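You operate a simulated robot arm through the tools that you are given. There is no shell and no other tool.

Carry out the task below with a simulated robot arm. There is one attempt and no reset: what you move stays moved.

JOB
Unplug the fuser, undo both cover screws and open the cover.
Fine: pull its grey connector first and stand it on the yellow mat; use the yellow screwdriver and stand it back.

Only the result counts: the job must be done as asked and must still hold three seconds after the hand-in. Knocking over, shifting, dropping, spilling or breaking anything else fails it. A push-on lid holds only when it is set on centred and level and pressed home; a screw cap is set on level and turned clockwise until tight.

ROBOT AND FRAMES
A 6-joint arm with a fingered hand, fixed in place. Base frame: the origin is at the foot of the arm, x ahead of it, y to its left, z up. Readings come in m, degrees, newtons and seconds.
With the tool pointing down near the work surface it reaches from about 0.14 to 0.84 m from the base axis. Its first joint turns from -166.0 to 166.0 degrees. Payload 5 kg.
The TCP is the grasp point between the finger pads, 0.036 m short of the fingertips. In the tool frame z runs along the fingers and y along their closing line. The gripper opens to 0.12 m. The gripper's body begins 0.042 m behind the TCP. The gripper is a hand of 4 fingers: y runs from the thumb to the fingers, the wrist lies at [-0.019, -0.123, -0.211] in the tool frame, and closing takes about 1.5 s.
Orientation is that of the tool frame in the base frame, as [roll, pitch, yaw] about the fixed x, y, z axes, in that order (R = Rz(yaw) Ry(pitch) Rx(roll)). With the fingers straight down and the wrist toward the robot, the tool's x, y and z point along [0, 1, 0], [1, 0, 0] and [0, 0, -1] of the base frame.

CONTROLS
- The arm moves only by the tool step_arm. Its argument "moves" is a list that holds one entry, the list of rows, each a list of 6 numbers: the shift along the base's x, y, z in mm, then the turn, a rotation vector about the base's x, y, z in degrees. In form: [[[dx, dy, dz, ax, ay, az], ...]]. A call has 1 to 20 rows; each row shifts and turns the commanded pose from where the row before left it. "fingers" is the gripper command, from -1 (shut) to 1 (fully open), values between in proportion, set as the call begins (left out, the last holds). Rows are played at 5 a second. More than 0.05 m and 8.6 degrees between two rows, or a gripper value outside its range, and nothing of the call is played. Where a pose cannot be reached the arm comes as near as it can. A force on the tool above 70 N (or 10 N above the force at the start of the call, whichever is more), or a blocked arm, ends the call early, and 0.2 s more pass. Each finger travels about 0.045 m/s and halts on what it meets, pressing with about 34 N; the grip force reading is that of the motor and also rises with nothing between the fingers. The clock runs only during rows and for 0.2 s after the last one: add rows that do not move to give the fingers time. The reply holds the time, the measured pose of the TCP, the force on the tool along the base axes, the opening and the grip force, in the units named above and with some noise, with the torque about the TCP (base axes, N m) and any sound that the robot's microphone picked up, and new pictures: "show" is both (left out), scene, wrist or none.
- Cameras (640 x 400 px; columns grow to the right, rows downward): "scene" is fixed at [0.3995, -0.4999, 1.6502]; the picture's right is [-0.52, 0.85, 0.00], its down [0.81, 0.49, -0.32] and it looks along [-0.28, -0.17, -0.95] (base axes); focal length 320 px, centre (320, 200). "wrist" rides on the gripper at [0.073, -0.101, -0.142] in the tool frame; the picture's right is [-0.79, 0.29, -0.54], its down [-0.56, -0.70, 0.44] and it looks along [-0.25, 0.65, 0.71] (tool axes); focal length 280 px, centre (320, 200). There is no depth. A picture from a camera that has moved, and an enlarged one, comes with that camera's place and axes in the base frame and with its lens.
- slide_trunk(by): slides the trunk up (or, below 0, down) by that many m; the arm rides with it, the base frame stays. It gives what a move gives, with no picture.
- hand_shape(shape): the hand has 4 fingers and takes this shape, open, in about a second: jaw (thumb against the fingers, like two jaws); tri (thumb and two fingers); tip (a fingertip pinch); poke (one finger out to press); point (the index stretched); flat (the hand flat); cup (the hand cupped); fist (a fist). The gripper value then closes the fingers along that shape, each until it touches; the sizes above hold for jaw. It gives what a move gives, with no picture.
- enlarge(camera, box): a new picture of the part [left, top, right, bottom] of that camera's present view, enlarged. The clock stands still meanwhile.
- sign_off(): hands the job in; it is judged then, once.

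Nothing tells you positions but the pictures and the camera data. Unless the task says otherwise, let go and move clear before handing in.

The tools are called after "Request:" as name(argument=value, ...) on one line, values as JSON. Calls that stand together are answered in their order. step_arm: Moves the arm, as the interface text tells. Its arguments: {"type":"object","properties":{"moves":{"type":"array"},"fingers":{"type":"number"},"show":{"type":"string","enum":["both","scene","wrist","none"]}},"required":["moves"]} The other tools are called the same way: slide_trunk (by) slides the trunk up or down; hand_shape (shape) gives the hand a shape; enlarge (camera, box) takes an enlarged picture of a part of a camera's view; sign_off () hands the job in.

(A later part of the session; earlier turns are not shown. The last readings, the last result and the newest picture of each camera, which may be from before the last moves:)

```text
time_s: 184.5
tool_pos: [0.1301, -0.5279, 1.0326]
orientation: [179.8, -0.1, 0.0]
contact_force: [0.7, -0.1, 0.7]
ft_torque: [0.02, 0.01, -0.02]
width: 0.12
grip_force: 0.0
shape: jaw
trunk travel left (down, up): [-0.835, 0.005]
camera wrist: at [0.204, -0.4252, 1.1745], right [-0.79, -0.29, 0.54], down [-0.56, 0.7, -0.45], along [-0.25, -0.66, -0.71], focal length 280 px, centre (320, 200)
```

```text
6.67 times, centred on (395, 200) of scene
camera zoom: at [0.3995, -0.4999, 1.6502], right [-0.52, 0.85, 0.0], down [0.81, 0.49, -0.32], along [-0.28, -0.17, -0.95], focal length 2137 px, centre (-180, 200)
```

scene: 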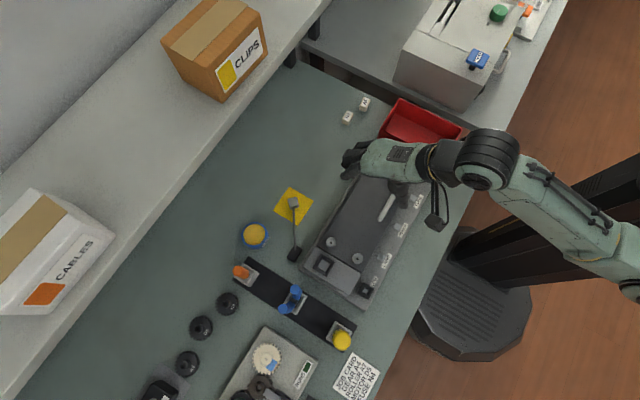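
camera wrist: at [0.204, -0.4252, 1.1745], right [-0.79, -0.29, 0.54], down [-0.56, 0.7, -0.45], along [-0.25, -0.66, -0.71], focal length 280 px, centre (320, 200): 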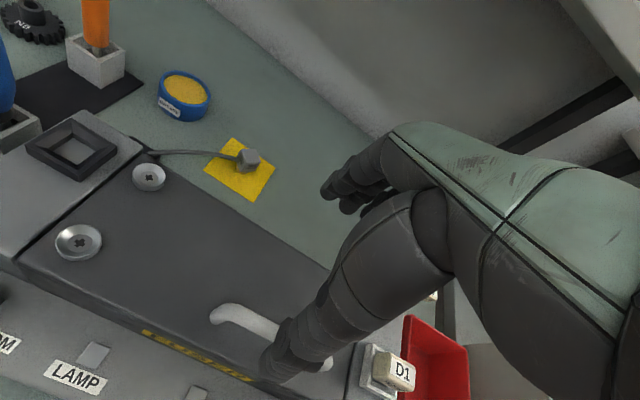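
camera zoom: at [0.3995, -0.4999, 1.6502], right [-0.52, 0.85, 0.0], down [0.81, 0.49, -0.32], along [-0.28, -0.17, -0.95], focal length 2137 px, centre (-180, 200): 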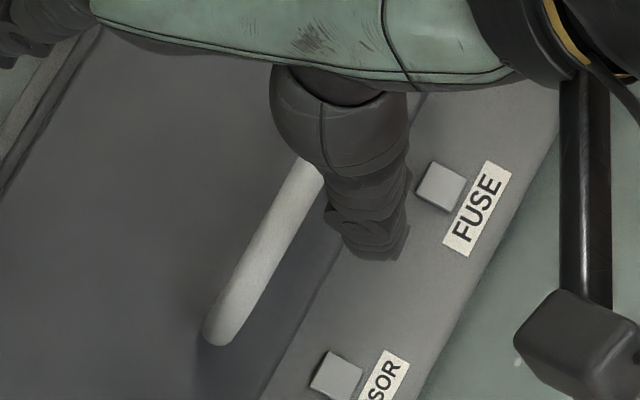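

The handle bar's centre is at about y=-0.480, z=0.977, roughly 43 mm above the cover, so there is room for the thumb behind it. The thumb is already on the +y side, so I'll descend to handle height.

Request:
step_arm(moves=[[[0, 0.5, -10, 0, 0, 0], [0, 0, -10, 0, 0, 0], [0, 0, -10, 0, 0, 0], [0, 0, -8, 0, 0, 0], [0, 0, -4, 0, 0, 0], [0, 0, 0, 0, 0, 0]]], show="both")

Request:
enlarge(camera="wrist", box=[180, 220, 400, 390])

Request:
enlarge(camera="scene", box=[340, 140, 440, 230])

```text
time_s: 185.9
tool_pos: [0.1295, -0.5288, 0.9884]
orientation: [179.8, 0.0, 0.0]
contact_force: [0.4, 0.2, -0.4]
ft_torque: [0.01, 0.0, 0.01]
width: 0.1198
grip_force: 0.0
shape: jaw
trunk travel left (down, up): [-0.835, 0.005]
camera wrist: at [0.2034, -0.4252, 1.1316], right [-0.79, -0.29, 0.54], down [-0.56, 0.7, -0.45], along [-0.25, -0.66, -0.71], focal length 280 px, centre (320, 200)
```

scene: 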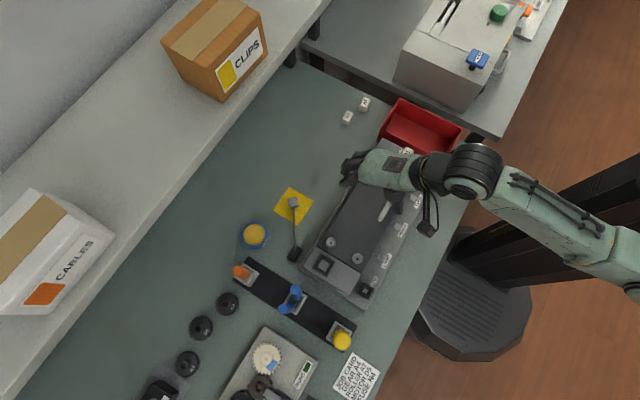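
wrist: 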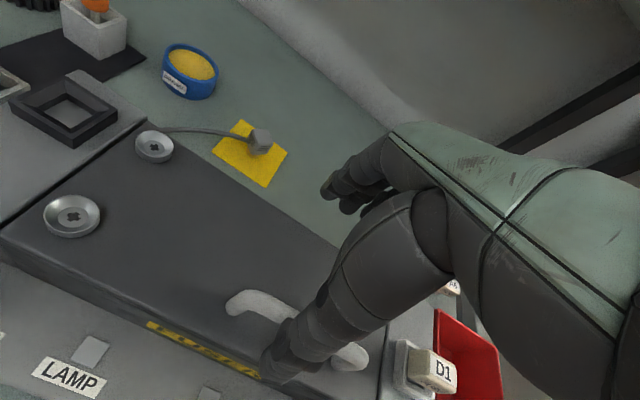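

```text
2.35 times, centred on (290, 305) of wrist
camera zoom: at [0.2034, -0.4252, 1.1316], right [-0.79, -0.29, 0.54], down [-0.56, 0.7, -0.45], along [-0.25, -0.66, -0.71], focal length 660 px, centre (391, -47)
```

zoom: 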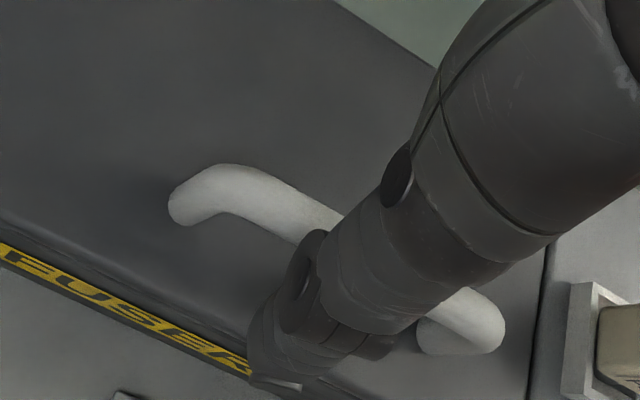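

```text
4.44 times, centred on (390, 185) of scene
camera zoom: at [0.3995, -0.4999, 1.6502], right [-0.52, 0.85, 0.0], down [0.81, 0.49, -0.32], along [-0.28, -0.17, -0.95], focal length 1425 px, centre (9, 267)
```

zoom: 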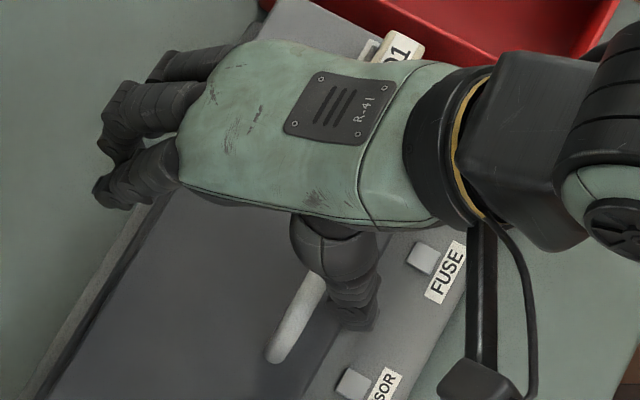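

The thumb sits behind the bar. I'll start pushing: first make contact in −y, then follow the opening arc in small steps.

Request:
step_arm(moves=[[[0, -3, 0, 0, 0, 0], [0, -3, 0, 0, 0, 0], [0, -7, 9, 0, 0, 0], [0, -8.4, 9, 0, 0, 0], [0, 0, 0, 0, 0, 0]]], show="both")

Request:
enlarge(camera="wrist", box=[180, 220, 400, 390])

Request:
enlarge(camera="scene", box=[300, 130, 440, 280])

```text
time_s: 187.1
tool_pos: [0.13, -0.5503, 1.0092]
orientation: [179.8, -0.1, -0.1]
contact_force: [-0.4, -0.4, -0.4]
ft_torque: [0.01, -0.01, 0.02]
width: 0.12
grip_force: 0.0
shape: jaw
trunk travel left (down, up): [-0.835, 0.005]
camera wrist: at [0.2028, -0.4476, 1.1506], right [-0.79, -0.29, 0.54], down [-0.56, 0.7, -0.45], along [-0.25, -0.66, -0.71], focal length 280 px, centre (320, 200)
```

scene: 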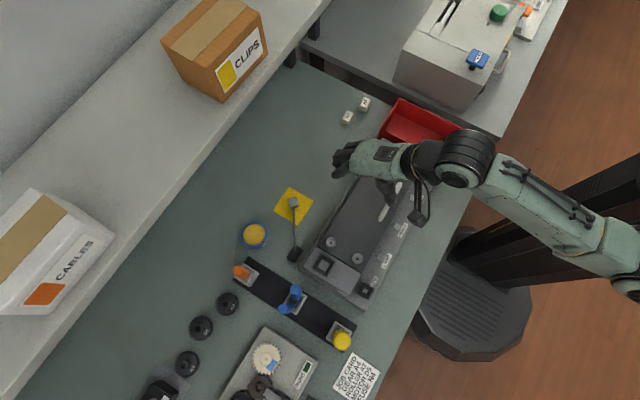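
wrist: 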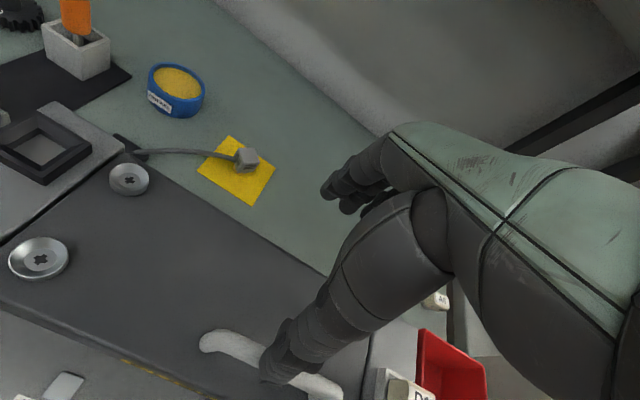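

```text
2.35 times, centred on (290, 305) of wrist
camera zoom: at [0.2028, -0.4476, 1.1506], right [-0.79, -0.29, 0.54], down [-0.56, 0.7, -0.45], along [-0.25, -0.66, -0.71], focal length 660 px, centre (391, -47)
```

zoom: 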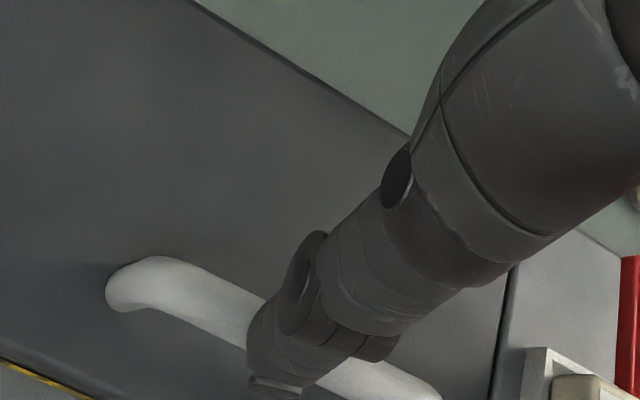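

```text
2.67 times, centred on (370, 205) of scene
camera zoom: at [0.3995, -0.4999, 1.6502], right [-0.52, 0.85, 0.0], down [0.81, 0.49, -0.32], along [-0.28, -0.17, -0.95], focal length 855 px, centre (187, 187)
```

zoom: 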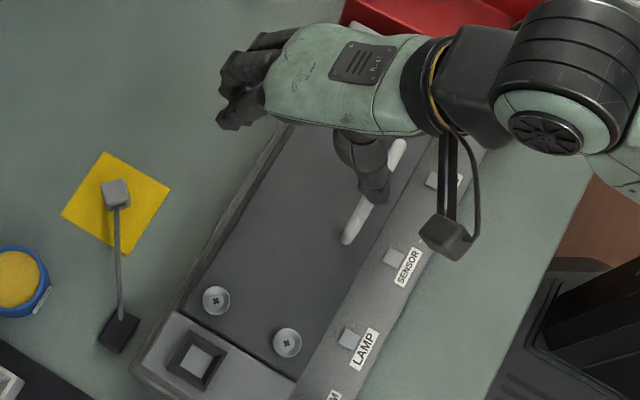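

The thumb passed over the bar without touching it, so the bar is lower than I assumed (about z≈0.96). I'll back off to +y, go lower, and probe gently for contact.

Request:
step_arm(moves=[[[0, 10, 5, 0, 0, 0], [0, 14, 0, 0, 0, 0], [0, 0, -15, 0, 0, 0], [0, 0, -12, 0, 0, 0], [0, 0, -8, 0, 0, 0], [0, 0, -5, 0, 0, 0], [0, 0, 0, 0, 0, 0]]], show="wrist")

Request:
enlarge(camera="wrist", box=[180, 220, 400, 390])

```text
time_s: 188.7
tool_pos: [0.1288, -0.5265, 0.9733]
orientation: [179.7, -0.1, 0.0]
contact_force: [0.5, 0.3, 0.6]
ft_torque: [0.01, 0.03, -0.04]
width: 0.1198
grip_force: 0.0
shape: jaw
trunk travel left (down, up): [-0.835, 0.005]
camera wrist: at [0.2029, -0.4225, 1.1144], right [-0.79, -0.29, 0.54], down [-0.56, 0.7, -0.45], along [-0.25, -0.66, -0.71], focal length 280 px, centre (320, 200)
```

wrist: 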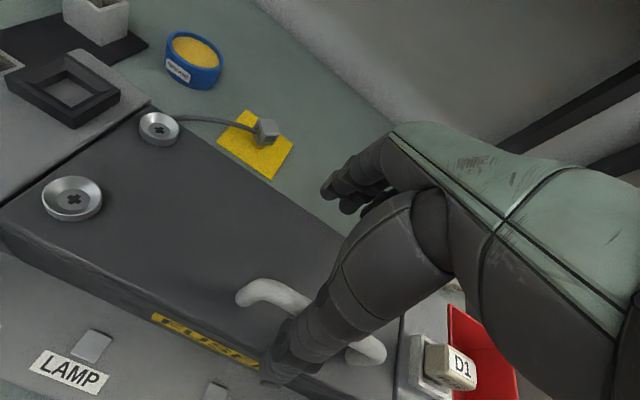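

```text
2.35 times, centred on (290, 305) of wrist
camera zoom: at [0.2029, -0.4225, 1.1144], right [-0.79, -0.29, 0.54], down [-0.56, 0.7, -0.45], along [-0.25, -0.66, -0.71], focal length 660 px, centre (391, -47)
```

zoom: 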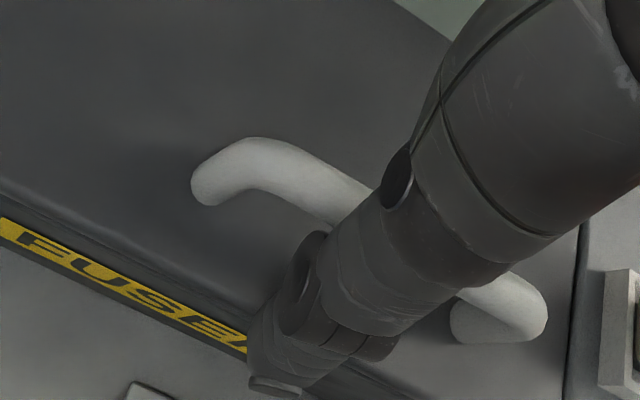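

Request:
step_arm(moves=[[[0, -3, 0, 0, 0, 0], [0, -3, 0, 0, 0, 0], [0, -3, 0, 0, 0, 0], [0, -3, 0, 0, 0, 0], [0, 0, 0, 0, 0, 0]]], show="none")

Request:
enlarge(camera="wrist", box=[180, 220, 400, 390])

```text
time_s: 189.9
tool_pos: [0.1303, -0.5366, 0.9723]
orientation: [179.7, -0.1, 0.1]
contact_force: [-0.1, 4.7, 0.4]
ft_torque: [0.1, -0.01, -0.01]
width: 0.12
grip_force: 0.1
shape: jaw
trunk travel left (down, up): [-0.835, 0.005]
```

```text
2.35 times, centred on (290, 305) of wrist
camera zoom: at [0.2038, -0.4328, 1.115], right [-0.79, -0.29, 0.54], down [-0.56, 0.7, -0.45], along [-0.25, -0.66, -0.71], focal length 660 px, centre (391, -47)
```

zoom: 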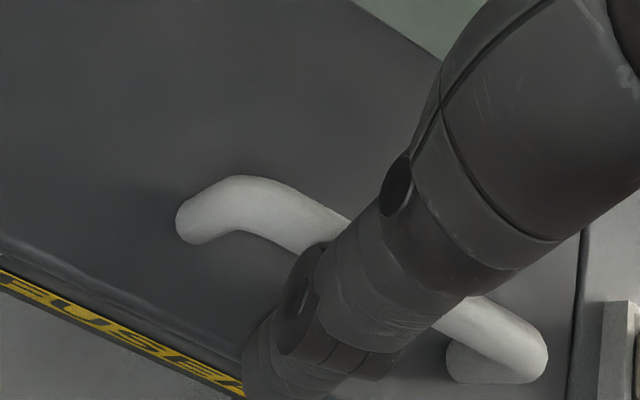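

Contact: the bar's centre is at about y=-0.485, z≈0.953. I'll lower the thumb 8 mm for a better hold, re-contact, and follow the arc.

Request:
step_arm(moves=[[[0, 4, 0, 0, 0, 0], [0, 0, -5, 0, 0, 0], [0, 0, -4, 0, 0, 0], [0, -4, 0, 0, 0, 0], [0, -2, 0, 0, 0, 0], [0, 0, 0, 0, 0, 0]]], show="none")

```text
time_s: 191.3
tool_pos: [0.1302, -0.5369, 0.9646]
orientation: [179.8, 0.0, 0.0]
contact_force: [0.0, 11.4, 6.9]
ft_torque: [0.38, -0.03, 0.0]
width: 0.1197
grip_force: 0.1
shape: jaw
trunk travel left (down, up): [-0.835, 0.005]
```

Request:
enlarge(camera="wrist", box=[180, 220, 400, 390])

Request:
enlarge(camera="scene", box=[300, 130, 440, 280])

```text
2.35 times, centred on (290, 305) of wrist
camera zoom: at [0.2035, -0.4343, 1.1065], right [-0.79, -0.29, 0.54], down [-0.56, 0.7, -0.45], along [-0.25, -0.66, -0.71], focal length 660 px, centre (391, -47)
```

zoom: 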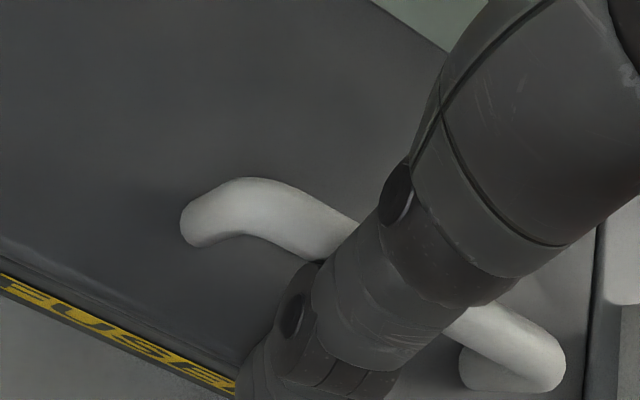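

```text
2.67 times, centred on (370, 205) of scene
camera zoom: at [0.3995, -0.4999, 1.6502], right [-0.52, 0.85, 0.0], down [0.81, 0.49, -0.32], along [-0.28, -0.17, -0.95], focal length 855 px, centre (187, 187)
```

zoom: 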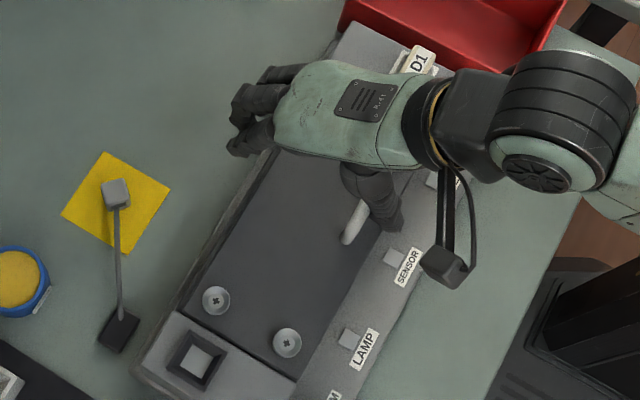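

Request:
step_arm(moves=[[[0, 0, 2, 0, 0, 0], [0, -4, 2, 0, 0, 0], [0, -4, 4, 0, 0, 0], [0, -4, 6, 0, 0, 0], [0, 0, 0, 0, 0, 0]]], show="none")

Request:
enlarge(camera="wrist", box=[180, 220, 400, 390])

Request:
enlarge(camera="scene", box=[300, 130, 440, 280])

```text
time_s: 192.5
tool_pos: [0.1283, -0.5482, 0.9795]
orientation: [179.7, -0.1, 0.0]
contact_force: [1.7, 16.7, 6.9]
ft_torque: [0.44, -0.02, -0.04]
width: 0.1199
grip_force: 0.0
shape: jaw
trunk travel left (down, up): [-0.835, 0.005]
```

```text
2.35 times, centred on (290, 305) of wrist
camera zoom: at [0.2032, -0.4455, 1.121], right [-0.79, -0.29, 0.54], down [-0.56, 0.7, -0.45], along [-0.25, -0.66, -0.71], focal length 660 px, centre (391, -47)
```

zoom: 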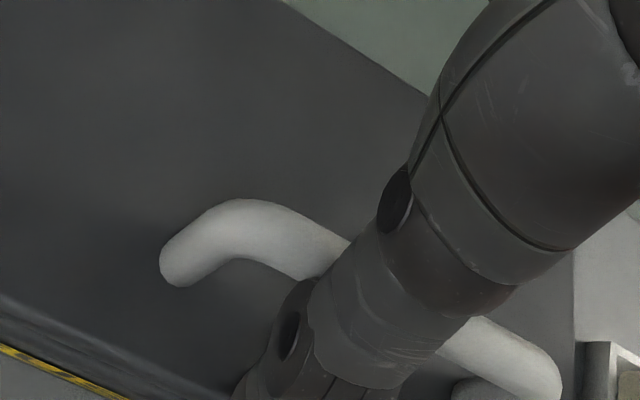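

```text
2.67 times, centred on (370, 205) of scene
camera zoom: at [0.3995, -0.4999, 1.6502], right [-0.52, 0.85, 0.0], down [0.81, 0.49, -0.32], along [-0.28, -0.17, -0.95], focal length 855 px, centre (187, 187)
```

zoom: 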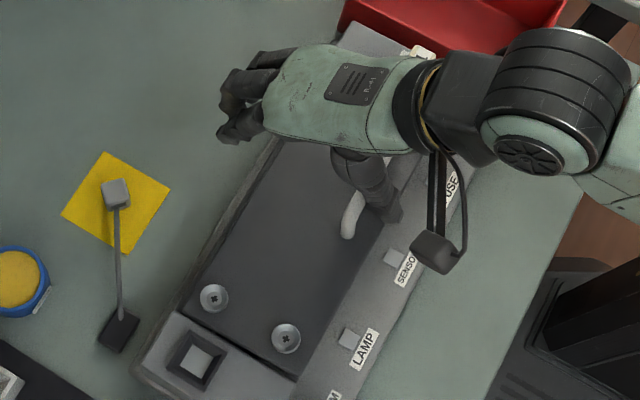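

The cover is starting to lift: the screws have shifted in the scene view and the thumb pushes with about 17 N. I'll keep following the arc.

Request:
step_arm(moves=[[[0, -4, 5, 0, 0, 0], [0, -4.5, 5, 0, 0, 0], [0, -4.5, 4.5, 0, 0, 0], [0, -5, 4.5, 0, 0, 0], [0, 0, 0, 0, 0, 0]]], show="wrist")

Request:
enlarge(camera="scene", box=[300, 130, 440, 280])

```text
time_s: 193.7
tool_pos: [0.1298, -0.5656, 0.9979]
orientation: [179.8, -0.1, -0.1]
contact_force: [0.4, 19.7, 11.9]
ft_torque: [1.08, 0.0, 0.0]
width: 0.12
grip_force: 0.1
shape: jaw
trunk travel left (down, up): [-0.835, 0.005]
camera wrist: at [0.2032, -0.462, 1.1399], right [-0.79, -0.29, 0.54], down [-0.56, 0.7, -0.45], along [-0.25, -0.66, -0.71], focal length 280 px, centre (320, 200)
```

wrist: 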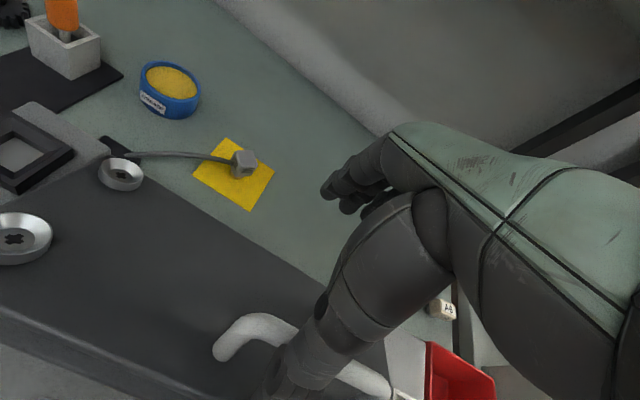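

```text
2.67 times, centred on (370, 205) of scene
camera zoom: at [0.3995, -0.4999, 1.6502], right [-0.52, 0.85, 0.0], down [0.81, 0.49, -0.32], along [-0.28, -0.17, -0.95], focal length 855 px, centre (187, 187)
```

zoom: 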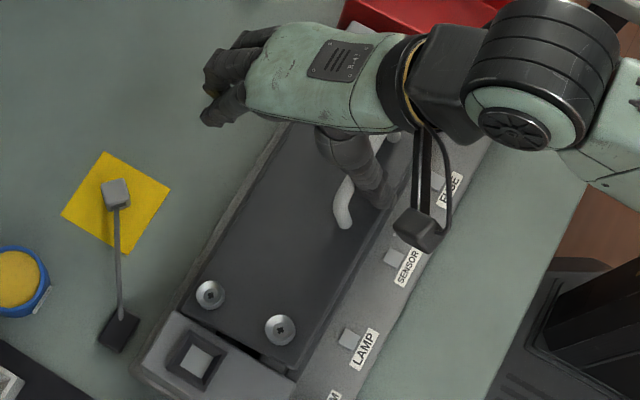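

The cover is clearly opening, about 25° now. I'll continue along the arc with slightly more lift.

Request:
step_arm(moves=[[[0, -5, 4.8, 0, 0, 0], [0, -5, 4.4, 0, 0, 0], [0, -5.4, 4, 0, 0, 0], [0, -5.6, 3.6, 0, 0, 0], [0, 0, 0, 0, 0, 0]]], show="wrist")

Request:
enlarge(camera="scene", box=[300, 130, 440, 280])

```text
time_s: 194.9
tool_pos: [0.1297, -0.5869, 1.0157]
orientation: [179.6, -0.1, 0.0]
contact_force: [0.4, 20.0, 17.1]
ft_torque: [1.79, 0.0, -0.07]
width: 0.1198
grip_force: 0.0
shape: jaw
trunk travel left (down, up): [-0.835, 0.005]
camera wrist: at [0.2027, -0.4827, 1.1573], right [-0.79, -0.28, 0.54], down [-0.56, 0.7, -0.45], along [-0.25, -0.66, -0.71], focal length 280 px, centre (320, 200)
```

wrist: 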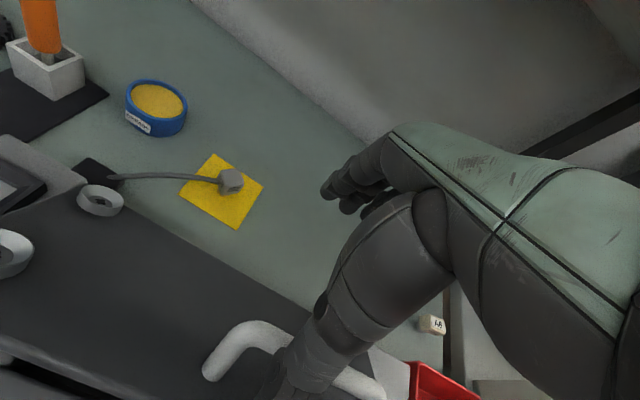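

```text
2.67 times, centred on (370, 205) of scene
camera zoom: at [0.3995, -0.4999, 1.6502], right [-0.52, 0.85, 0.0], down [0.81, 0.49, -0.32], along [-0.28, -0.17, -0.95], focal length 855 px, centre (187, 187)
```

zoom: 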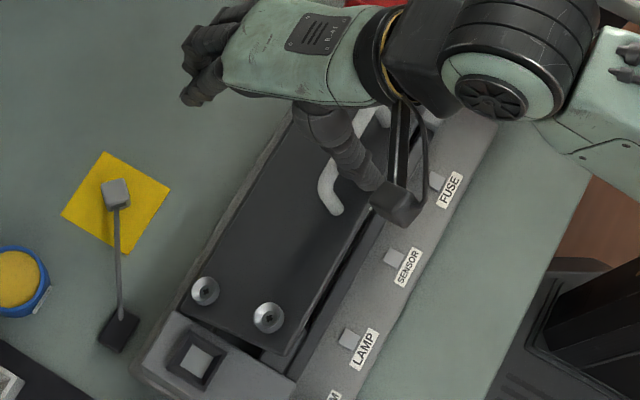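

The upward force is growing, likely the thumb tip meeting the cover plate, so I'll raise the hand a few millimetres relative to the bar.

Request:
step_arm(moves=[[[0, 0, 3, 0, 0, 0], [0, 0, 3, 0, 0, 0], [0, 0, 0, 0, 0, 0]]], show="none")

```text
time_s: 195.7
tool_pos: [0.13, -0.5879, 1.0204]
orientation: [179.8, -0.1, 0.1]
contact_force: [-0.1, 14.0, 9.8]
ft_torque: [1.18, 0.06, -0.11]
width: 0.12
grip_force: 0.0
shape: jaw
trunk travel left (down, up): [-0.835, 0.005]
```

Request:
step_arm(moves=[[[0, 0, 3, 0, 0, 0], [0, 0, 2, 0, 0, 0], [0, 0, 0, 0, 0, 0]]], show="none")

Request:
enlarge(camera="scene", box=[320, 140, 420, 230])

Request:
enlarge(camera="wrist", box=[160, 220, 400, 400])

```text
time_s: 196.5
tool_pos: [0.1297, -0.5886, 1.0253]
orientation: [179.8, -0.1, 0.0]
contact_force: [-0.5, 10.0, 7.7]
ft_torque: [0.98, 0.01, -0.11]
width: 0.1197
grip_force: 0.0
shape: jaw
trunk travel left (down, up): [-0.835, 0.005]
```

```text
4.44 times, centred on (370, 185) of scene
camera zoom: at [0.3995, -0.4999, 1.6502], right [-0.52, 0.85, 0.0], down [0.81, 0.49, -0.32], along [-0.28, -0.17, -0.95], focal length 1425 px, centre (98, 267)
```

zoom: 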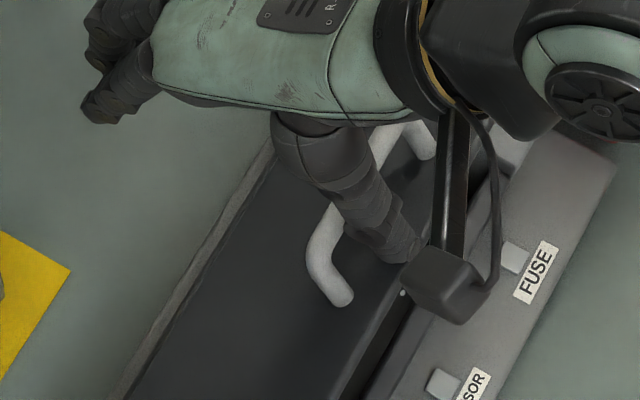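

```text
2.22 times, centred on (280, 310) of wrist
camera zoom: at [0.2033, -0.4854, 1.1671], right [-0.79, -0.29, 0.54], down [-0.56, 0.7, -0.45], along [-0.25, -0.66, -0.71], focal length 623 px, centre (409, -44)
```

zoom: 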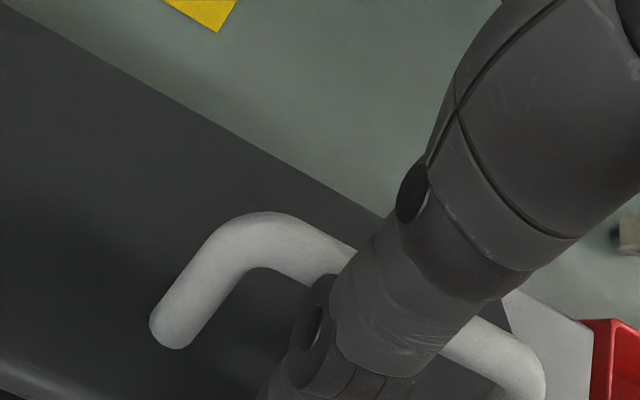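

The thumb tip is leaning on the plate. I'll tilt the hand gradually with the cover (about x) while continuing along the arc, checking the force each few steps.

Request:
step_arm(moves=[[[0, -5.8, -1, 3.3, 0, 0], [0, -5.8, -1.4, 3.3, 0, 0], [0, -5.8, -1.6, 3.3, 0, 0], [0, 0, 0, 0, 0, 0]]], show="wrist")

Request:
enlarge(camera="scene", box=[300, 130, 440, 280])

```text
time_s: 197.5
tool_pos: [0.1298, -0.6048, 1.0222]
orientation: [-170.4, -0.1, 0.0]
contact_force: [0.8, 7.9, 10.0]
ft_torque: [1.0, 0.04, -0.13]
width: 0.12
grip_force: 0.1
shape: jaw
trunk travel left (down, up): [-0.835, 0.005]
camera wrist: at [0.2034, -0.5279, 1.1794], right [-0.79, -0.37, 0.48], down [-0.56, 0.76, -0.32], along [-0.25, -0.52, -0.81], focal length 280 px, centre (320, 200)
```

wrist: 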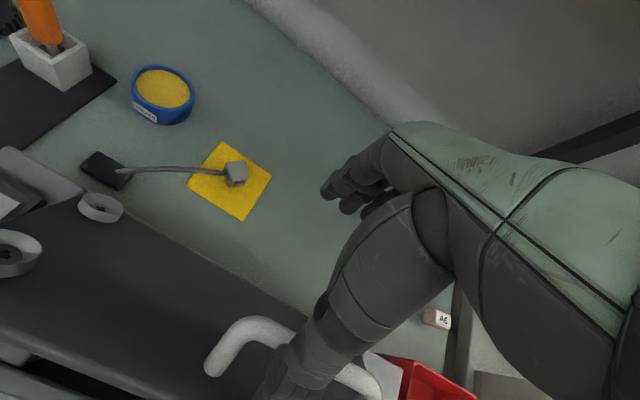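

```text
2.67 times, centred on (370, 205) of scene
camera zoom: at [0.3995, -0.4999, 1.6502], right [-0.52, 0.85, 0.0], down [0.81, 0.49, -0.32], along [-0.28, -0.17, -0.95], focal length 855 px, centre (187, 187)
```

zoom: 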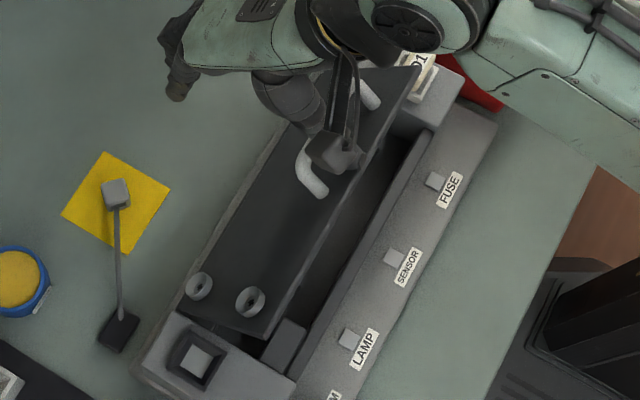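

The cover is past 50° with moderate forces. Continuing.

Request:
step_arm(moves=[[[0, -6.2, -1.5, 3.3, 0, 0], [0, -6.2, -2, 3.3, 0, 0], [0, -6.2, -2, 3.3, 0, 0], [0, 0, 0, 0, 0, 0]]], show="none")

Request:
enlarge(camera="scene", box=[300, 130, 440, 280])

```text
time_s: 198.5
tool_pos: [0.1295, -0.6246, 1.0169]
orientation: [-160.4, -0.1, -0.1]
contact_force: [0.8, 6.5, 13.1]
ft_torque: [1.13, 0.07, -0.16]
width: 0.12
grip_force: 0.1
shape: jaw
trunk travel left (down, up): [-0.835, 0.005]
```

```text
2.67 times, centred on (370, 205) of scene
camera zoom: at [0.3995, -0.4999, 1.6502], right [-0.52, 0.85, 0.0], down [0.81, 0.49, -0.32], along [-0.28, -0.17, -0.95], focal length 855 px, centre (187, 187)
```

zoom: 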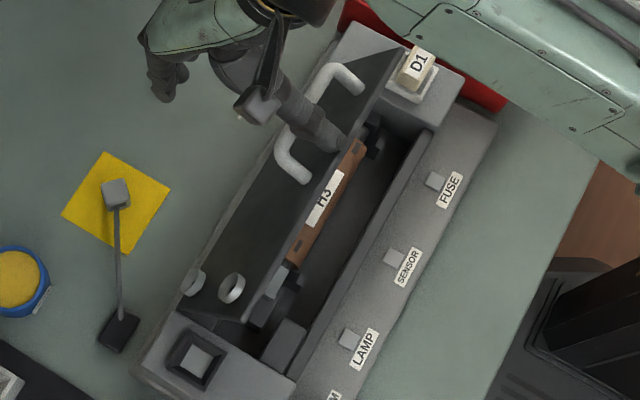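

The cover is around 65–70° and the inside is visible. I'll keep pushing toward −y.

Request:
step_arm(moves=[[[0, -6, 1.5, 0, 0, 0], [0, -6, 1, 0, 0, 0], [0, -6, 0.5, 0, 0, 0], [0, 0, 0, 0, 0, 0]]], show="none")

Request:
enlarge(camera="scene", box=[300, 130, 440, 280])

```text
time_s: 199.5
tool_pos: [0.1294, -0.6433, 1.0202]
orientation: [-160.6, -0.1, 0.0]
contact_force: [1.1, 7.1, 20.6]
ft_torque: [2.01, 0.17, -0.15]
width: 0.1198
grip_force: 0.1
shape: jaw
trunk travel left (down, up): [-0.835, 0.005]
```

```text
2.67 times, centred on (370, 205) of scene
camera zoom: at [0.3995, -0.4999, 1.6502], right [-0.52, 0.85, 0.0], down [0.81, 0.49, -0.32], along [-0.28, -0.17, -0.95], focal length 855 px, centre (187, 187)
```

zoom: 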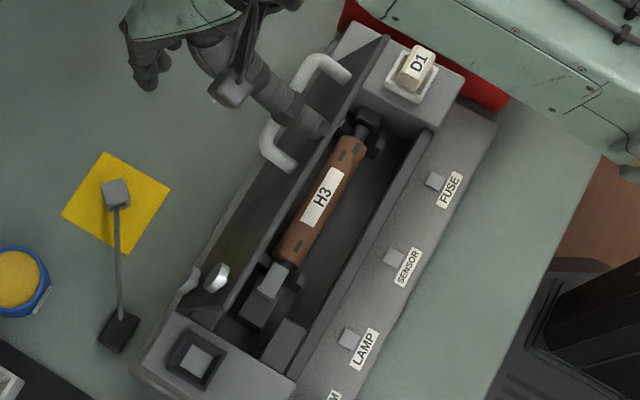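

The upward force is rising, so the thumb is wedged between the bar and the plate. I'll withdraw it about 8 mm along the hand's axis.

Request:
step_arm(moves=[[[0, -1.3, 3.8, 0, 0, 0], [0, -1.3, 3.8, 0, 0, 0], [0, 0, 0, 0, 0, 0]]], show="wrist")

Request:
enlarge(camera="scene", box=[300, 120, 420, 220])

```text
time_s: 200.3
tool_pos: [0.1293, -0.6461, 1.0271]
orientation: [-160.4, 0.0, -0.2]
contact_force: [0.8, 3.7, 12.6]
ft_torque: [1.18, 0.1, -0.14]
width: 0.1197
grip_force: 0.2
shape: jaw
trunk travel left (down, up): [-0.835, 0.005]
camera wrist: at [0.2035, -0.5965, 1.1948], right [-0.79, -0.45, 0.41], down [-0.56, 0.81, -0.18], along [-0.25, -0.38, -0.89], focal length 280 px, centre (320, 200)
```

wrist: 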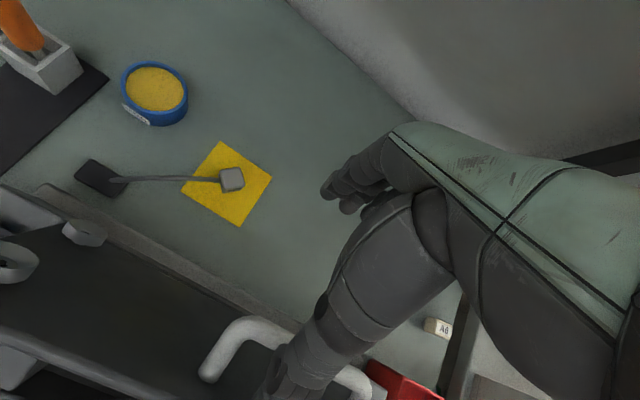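

```text
4.00 times, centred on (360, 170) of scene
camera zoom: at [0.3995, -0.4999, 1.6502], right [-0.52, 0.85, 0.0], down [0.81, 0.49, -0.32], along [-0.28, -0.17, -0.95], focal length 1282 px, centre (160, 320)
```

zoom: 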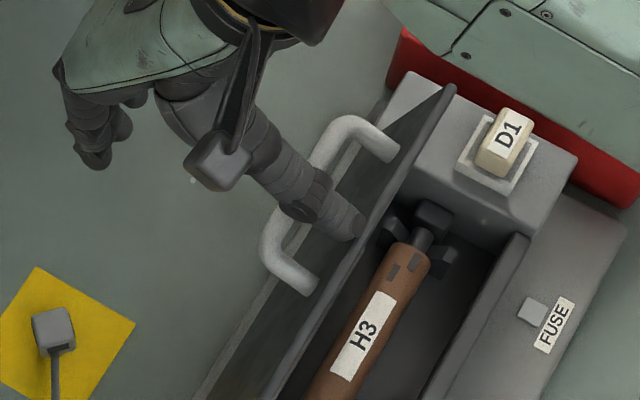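

The thumb's tilt is pressing its tip into the now nearly vertical plate. I'll rotate the hand back toward vertical, pivoting about the bar.

Request:
step_arm(moves=[[[0, 1, 5, -5, 0, 0], [0, 1, 5, -5, 0, 0], [0, 0, 0, 0, 0, 0]]], show="none")

Request:
enlarge(camera="scene", box=[300, 120, 420, 220])

```text
time_s: 201.1
tool_pos: [0.1295, -0.6431, 1.0369]
orientation: [-170.6, -0.1, 0.0]
contact_force: [2.5, 8.1, 21.9]
ft_torque: [2.31, 0.17, -0.3]
width: 0.1199
grip_force: 0.0
shape: jaw
trunk travel left (down, up): [-0.835, 0.005]
```

```text
4.00 times, centred on (360, 170) of scene
camera zoom: at [0.3995, -0.4999, 1.6502], right [-0.52, 0.85, 0.0], down [0.81, 0.49, -0.32], along [-0.28, -0.17, -0.95], focal length 1282 px, centre (160, 320)
```

zoom: 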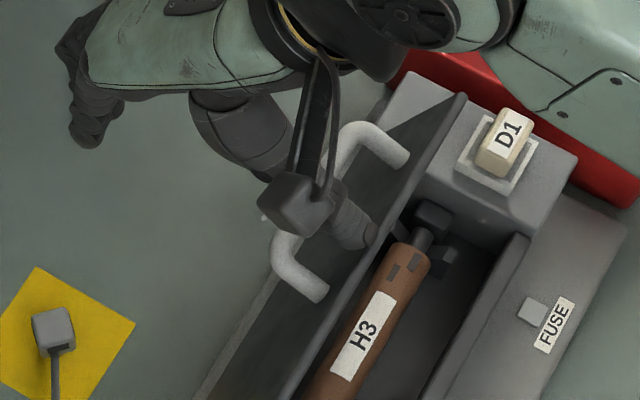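

The plate's edge is meeting the base of the splayed thumb. A pinch near the fingertips is slimmer, so I'll ease back a little, level the hand, and close the fingers onto the bar in stages.

Request:
step_arm(moves=[[[0, 4, 2, 0, 0, 0], [0, 4, 2, -5, 0, 0], [0, 4, 2, -5, 0, 0], [0, 0, 0, 0, 0, 0]]], show="none")

Request:
enlarge(camera="scene", box=[300, 120, 420, 220])

Request:
enlarge(camera="wrist", box=[160, 220, 400, 400])

```text
time_s: 202.1
tool_pos: [0.1291, -0.631, 1.0446]
orientation: [179.3, -0.1, 0.0]
contact_force: [2.9, 12.6, 25.0]
ft_torque: [2.9, 0.12, -0.4]
width: 0.1194
grip_force: 0.0
shape: jaw
trunk travel left (down, up): [-0.835, 0.005]
```

```text
4.00 times, centred on (360, 170) of scene
camera zoom: at [0.3995, -0.4999, 1.6502], right [-0.52, 0.85, 0.0], down [0.81, 0.49, -0.32], along [-0.28, -0.17, -0.95], focal length 1282 px, centre (160, 320)
```

zoom: 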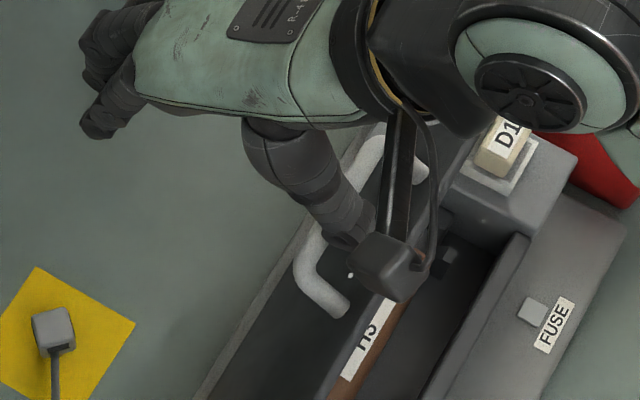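

```text
2.22 times, centred on (280, 310) of wrist
camera zoom: at [0.203, -0.5262, 1.1861], right [-0.79, -0.28, 0.54], down [-0.56, 0.7, -0.45], along [-0.25, -0.66, -0.71], focal length 623 px, centre (409, -44)
```

zoom: 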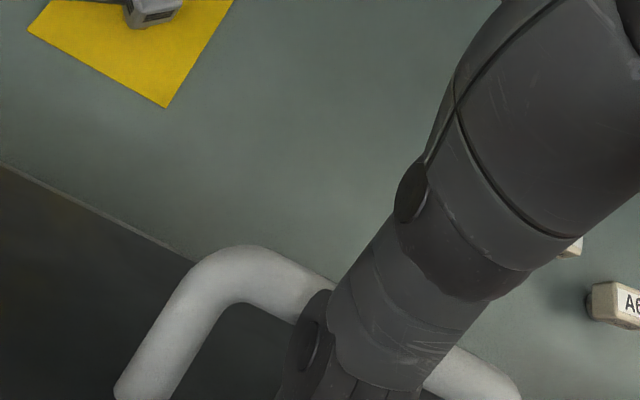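

Request:
step_arm(moves=[[[0, 0, 5, 0, 0, 0], [0, 0, 5, 0, 0, 0], [0, 0, 0, 0, 0, 0]]], show="none")

Request:
enlarge(camera="scene", box=[300, 120, 420, 220])

```text
time_s: 202.9
tool_pos: [0.1281, -0.6309, 1.0531]
orientation: [179.5, -0.1, 0.0]
contact_force: [1.7, 7.9, 14.9]
ft_torque: [1.72, 0.08, -0.19]
width: 0.1198
grip_force: 0.0
shape: jaw
trunk travel left (down, up): [-0.835, 0.005]
```

```text
4.00 times, centred on (360, 170) of scene
camera zoom: at [0.3995, -0.4999, 1.6502], right [-0.52, 0.85, 0.0], down [0.81, 0.49, -0.32], along [-0.28, -0.17, -0.95], focal length 1282 px, centre (160, 320)
```

zoom: 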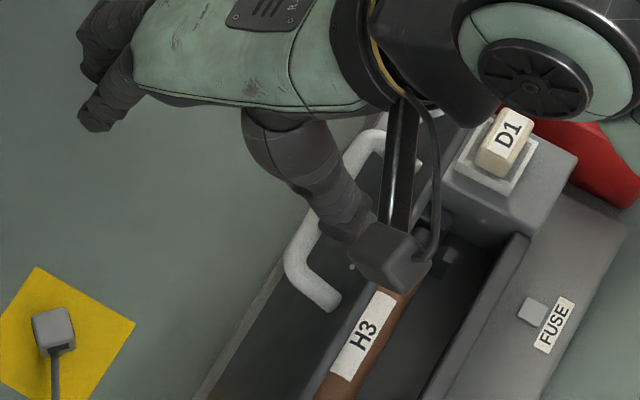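

Request:
step_arm(moves=[[[0, 0, 4, 0, 0, 0], [0, 0, 4, 0, 0, 0], [0, 0, 0, 0, 0, 0]]], show="none")

Request:
enlarge(camera="scene", box=[300, 120, 420, 220])

```text
time_s: 203.7
tool_pos: [0.1302, -0.632, 1.0616]
orientation: [179.5, 0.0, 0.0]
contact_force: [-0.5, 5.3, 11.2]
ft_torque: [1.19, 0.07, -0.1]
width: 0.1199
grip_force: 0.0
shape: jaw
trunk travel left (down, up): [-0.835, 0.005]
```

```text
4.00 times, centred on (360, 170) of scene
camera zoom: at [0.3995, -0.4999, 1.6502], right [-0.52, 0.85, 0.0], down [0.81, 0.49, -0.32], along [-0.28, -0.17, -0.95], focal length 1282 px, centre (160, 320)
```

zoom: 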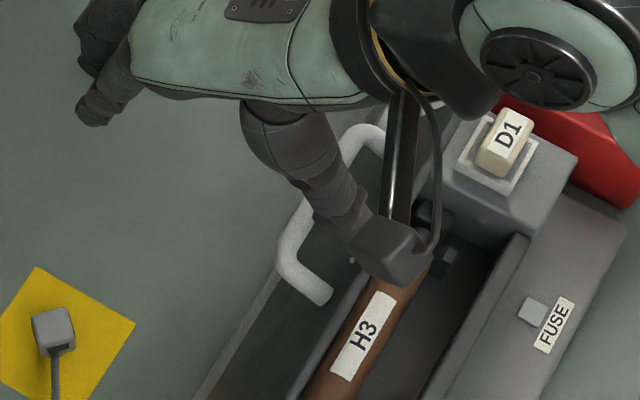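

Request:
step_arm(moves=[[[0, 0, 0, 0, 0, 0]]], show="both")

Request:
enlarge(camera="wrist", box=[200, 260, 400, 400])

```text
time_s: 204.1
tool_pos: [0.1309, -0.6312, 1.0617]
orientation: [179.6, -0.1, -0.1]
contact_force: [0.2, 4.1, 11.5]
ft_torque: [1.21, 0.08, -0.09]
width: 0.1198
grip_force: 0.1
shape: jaw
trunk travel left (down, up): [-0.835, 0.005]
camera wrist: at [0.204, -0.5277, 1.2024], right [-0.79, -0.28, 0.54], down [-0.56, 0.7, -0.45], along [-0.25, -0.66, -0.71], focal length 280 px, centre (320, 200)
```

scene: 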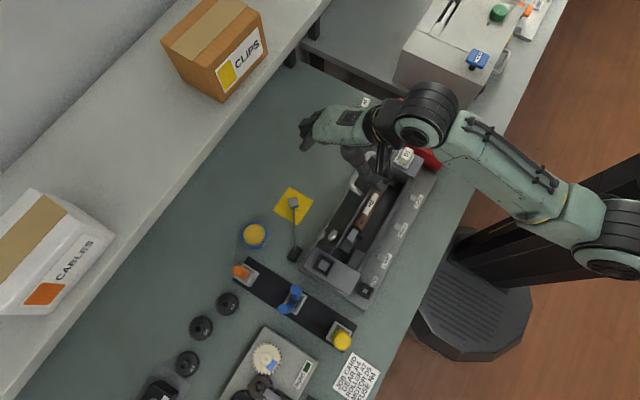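
wrist: 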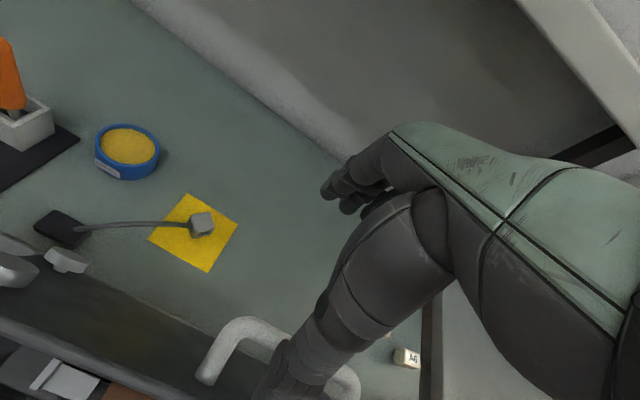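

```text
2.86 times, centred on (300, 330) of wrist
camera zoom: at [0.204, -0.5277, 1.2024], right [-0.79, -0.28, 0.54], down [-0.56, 0.7, -0.45], along [-0.25, -0.66, -0.71], focal length 801 px, centre (377, -171)
```

zoom: 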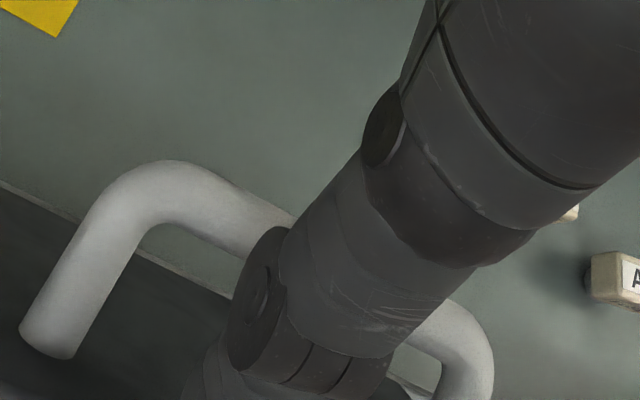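

The thumb now seems to rest on the plate's upper edge. I'll ease it toward −y and down so it slides back between plate and bar.

Request:
step_arm(moves=[[[0, -3, -1, 0, 0, 0], [0, -3, -2, 0, 0, 0], [0, 0, 0, 0, 0, 0]]], show="wrist")

Request:
enlarge(camera="scene", box=[310, 130, 410, 220])

```text
time_s: 204.9
tool_pos: [0.1309, -0.6375, 1.0583]
orientation: [179.5, -0.1, 0.0]
contact_force: [1.9, 5.4, 16.4]
ft_torque: [1.86, 0.09, -0.24]
width: 0.1199
grip_force: 0.1
shape: jaw
trunk travel left (down, up): [-0.835, 0.005]
camera wrist: at [0.204, -0.5335, 1.2005], right [-0.79, -0.28, 0.54], down [-0.56, 0.7, -0.45], along [-0.25, -0.66, -0.71], focal length 280 px, centre (320, 200)
```

wrist: 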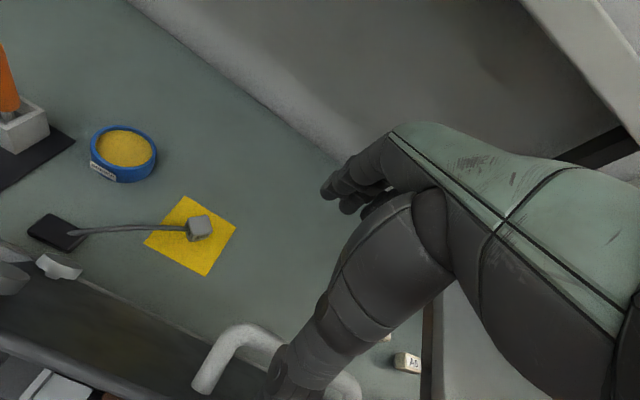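

```text
4.44 times, centred on (360, 175) of scene
camera zoom: at [0.3995, -0.4999, 1.6502], right [-0.52, 0.85, 0.0], down [0.81, 0.49, -0.32], along [-0.28, -0.17, -0.95], focal length 1425 px, centre (142, 311)
```

zoom: 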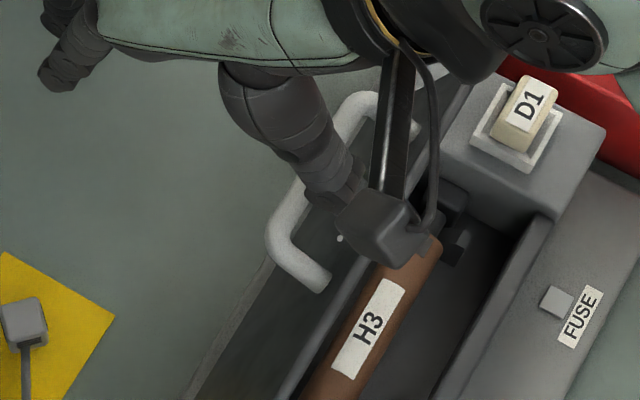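

The numbers fit: the thumb's underside presses on the cover's top edge (about 71° open) and drags it by friction. I'll keep dragging it toward −y along the edge's arc.

Request:
step_arm(moves=[[[0, -4, 1.1, 0, 0, 0], [0, -4, 1, 0, 0, 0], [0, -4, 0.8, 0, 0, 0], [0, 0, 0, 0, 0, 0]]], show="none")

Request:
enlarge(camera="scene", box=[310, 130, 410, 220])

```text
time_s: 205.9
tool_pos: [0.1294, -0.6505, 1.0622]
orientation: [179.5, -0.2, 0.0]
contact_force: [2.1, 5.1, 20.0]
ft_torque: [2.16, 0.11, -0.25]
width: 0.12
grip_force: 0.0
shape: jaw
trunk travel left (down, up): [-0.835, 0.005]
```

```text
4.44 times, centred on (360, 175) of scene
camera zoom: at [0.3995, -0.4999, 1.6502], right [-0.52, 0.85, 0.0], down [0.81, 0.49, -0.32], along [-0.28, -0.17, -0.95], focal length 1425 px, centre (142, 311)
```

zoom: 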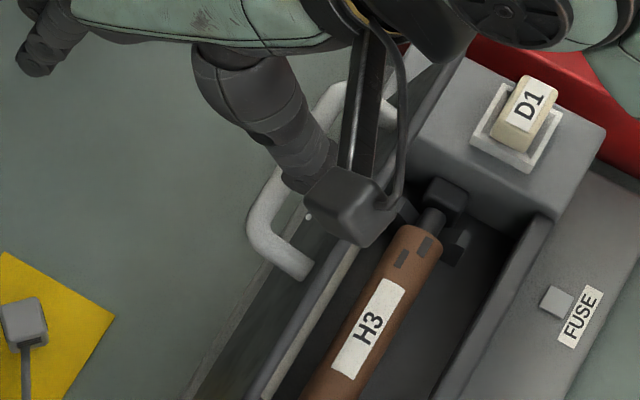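

It works: the cover is near 80° now. I'll keep dragging.

Request:
step_arm(moves=[[[0, -4, 1.2, 0, 0, 0], [0, -4, 1, 0, 0, 0], [0, -4, 0.8, 0, 0, 0], [0, 0, 0, 0, 0, 0]]], show="none")

Request:
enlarge(camera="scene", box=[310, 130, 410, 220])

```text
time_s: 206.9
tool_pos: [0.1307, -0.6612, 1.0642]
orientation: [179.4, -0.1, 0.0]
contact_force: [1.8, 1.6, 18.5]
ft_torque: [1.96, 0.04, -0.22]
width: 0.1198
grip_force: 0.1
shape: jaw
trunk travel left (down, up): [-0.835, 0.005]
```

```text
4.44 times, centred on (360, 175) of scene
camera zoom: at [0.3995, -0.4999, 1.6502], right [-0.52, 0.85, 0.0], down [0.81, 0.49, -0.32], along [-0.28, -0.17, -0.95], focal length 1425 px, centre (142, 311)
```

zoom: 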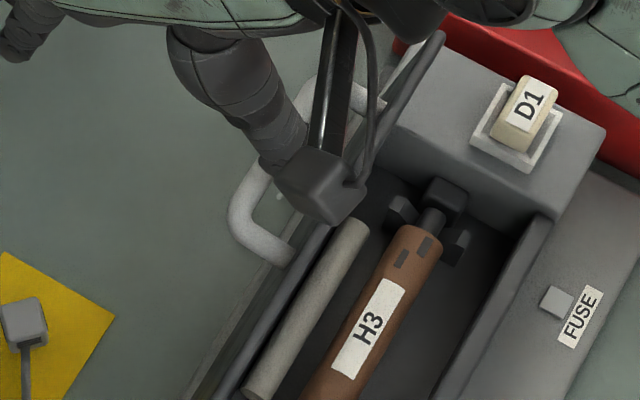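

The cover is nearly vertical. A few more steps should take it past upright.

Request:
step_arm(moves=[[[0, -4, 0.5, 0, 0, 0], [0, -4, 0.3, 0, 0, 0], [0, -4, 0, 0, 0, 0], [0, 0, 0, 0, 0, 0]]], show="none")

Request:
enlarge(camera="scene", box=[310, 130, 410, 220])

```text
time_s: 207.9
tool_pos: [0.1303, -0.6746, 1.0666]
orientation: [179.4, -0.1, 0.0]
contact_force: [1.4, 0.9, 25.2]
ft_torque: [2.66, 0.0, -0.15]
width: 0.1199
grip_force: 0.0
shape: jaw
trunk travel left (down, up): [-0.835, 0.005]
```

```text
4.44 times, centred on (360, 175) of scene
camera zoom: at [0.3995, -0.4999, 1.6502], right [-0.52, 0.85, 0.0], down [0.81, 0.49, -0.32], along [-0.28, -0.17, -0.95], focal length 1425 px, centre (142, 311)
```

zoom: 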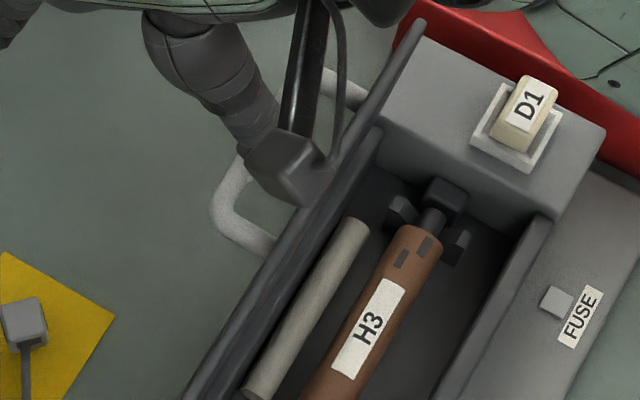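

The inner face is now in view, so the cover is at or past vertical. I'll ease the pressure and push a bit further.

Request:
step_arm(moves=[[[0, -4, 1, 0, 0, 0], [0, -5, 0.5, 0, 0, 0], [0, -5, 0, 0, 0, 0], [0, 0, 0, 0, 0, 0]]], show="none")

Request:
enlarge(camera="scene", box=[310, 130, 410, 220])

```text
time_s: 208.9
tool_pos: [0.1296, -0.6883, 1.0667]
orientation: [179.5, -0.1, 0.1]
contact_force: [1.4, -1.6, 25.3]
ft_torque: [2.43, -0.08, -0.04]
width: 0.1199
grip_force: 0.0
shape: jaw
trunk travel left (down, up): [-0.835, 0.005]
```

```text
4.44 times, centred on (360, 175) of scene
camera zoom: at [0.3995, -0.4999, 1.6502], right [-0.52, 0.85, 0.0], down [0.81, 0.49, -0.32], along [-0.28, -0.17, -0.95], focal length 1425 px, centre (142, 311)
```

zoom: 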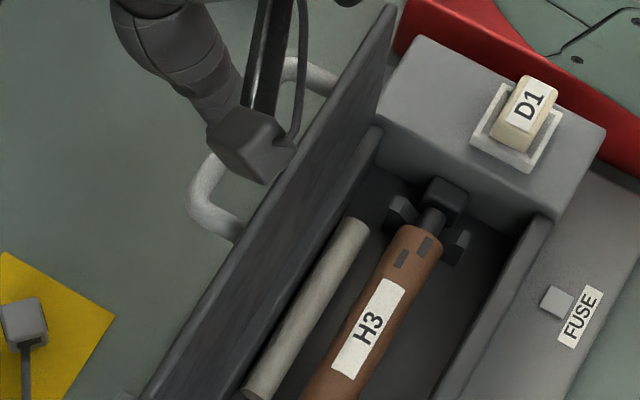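

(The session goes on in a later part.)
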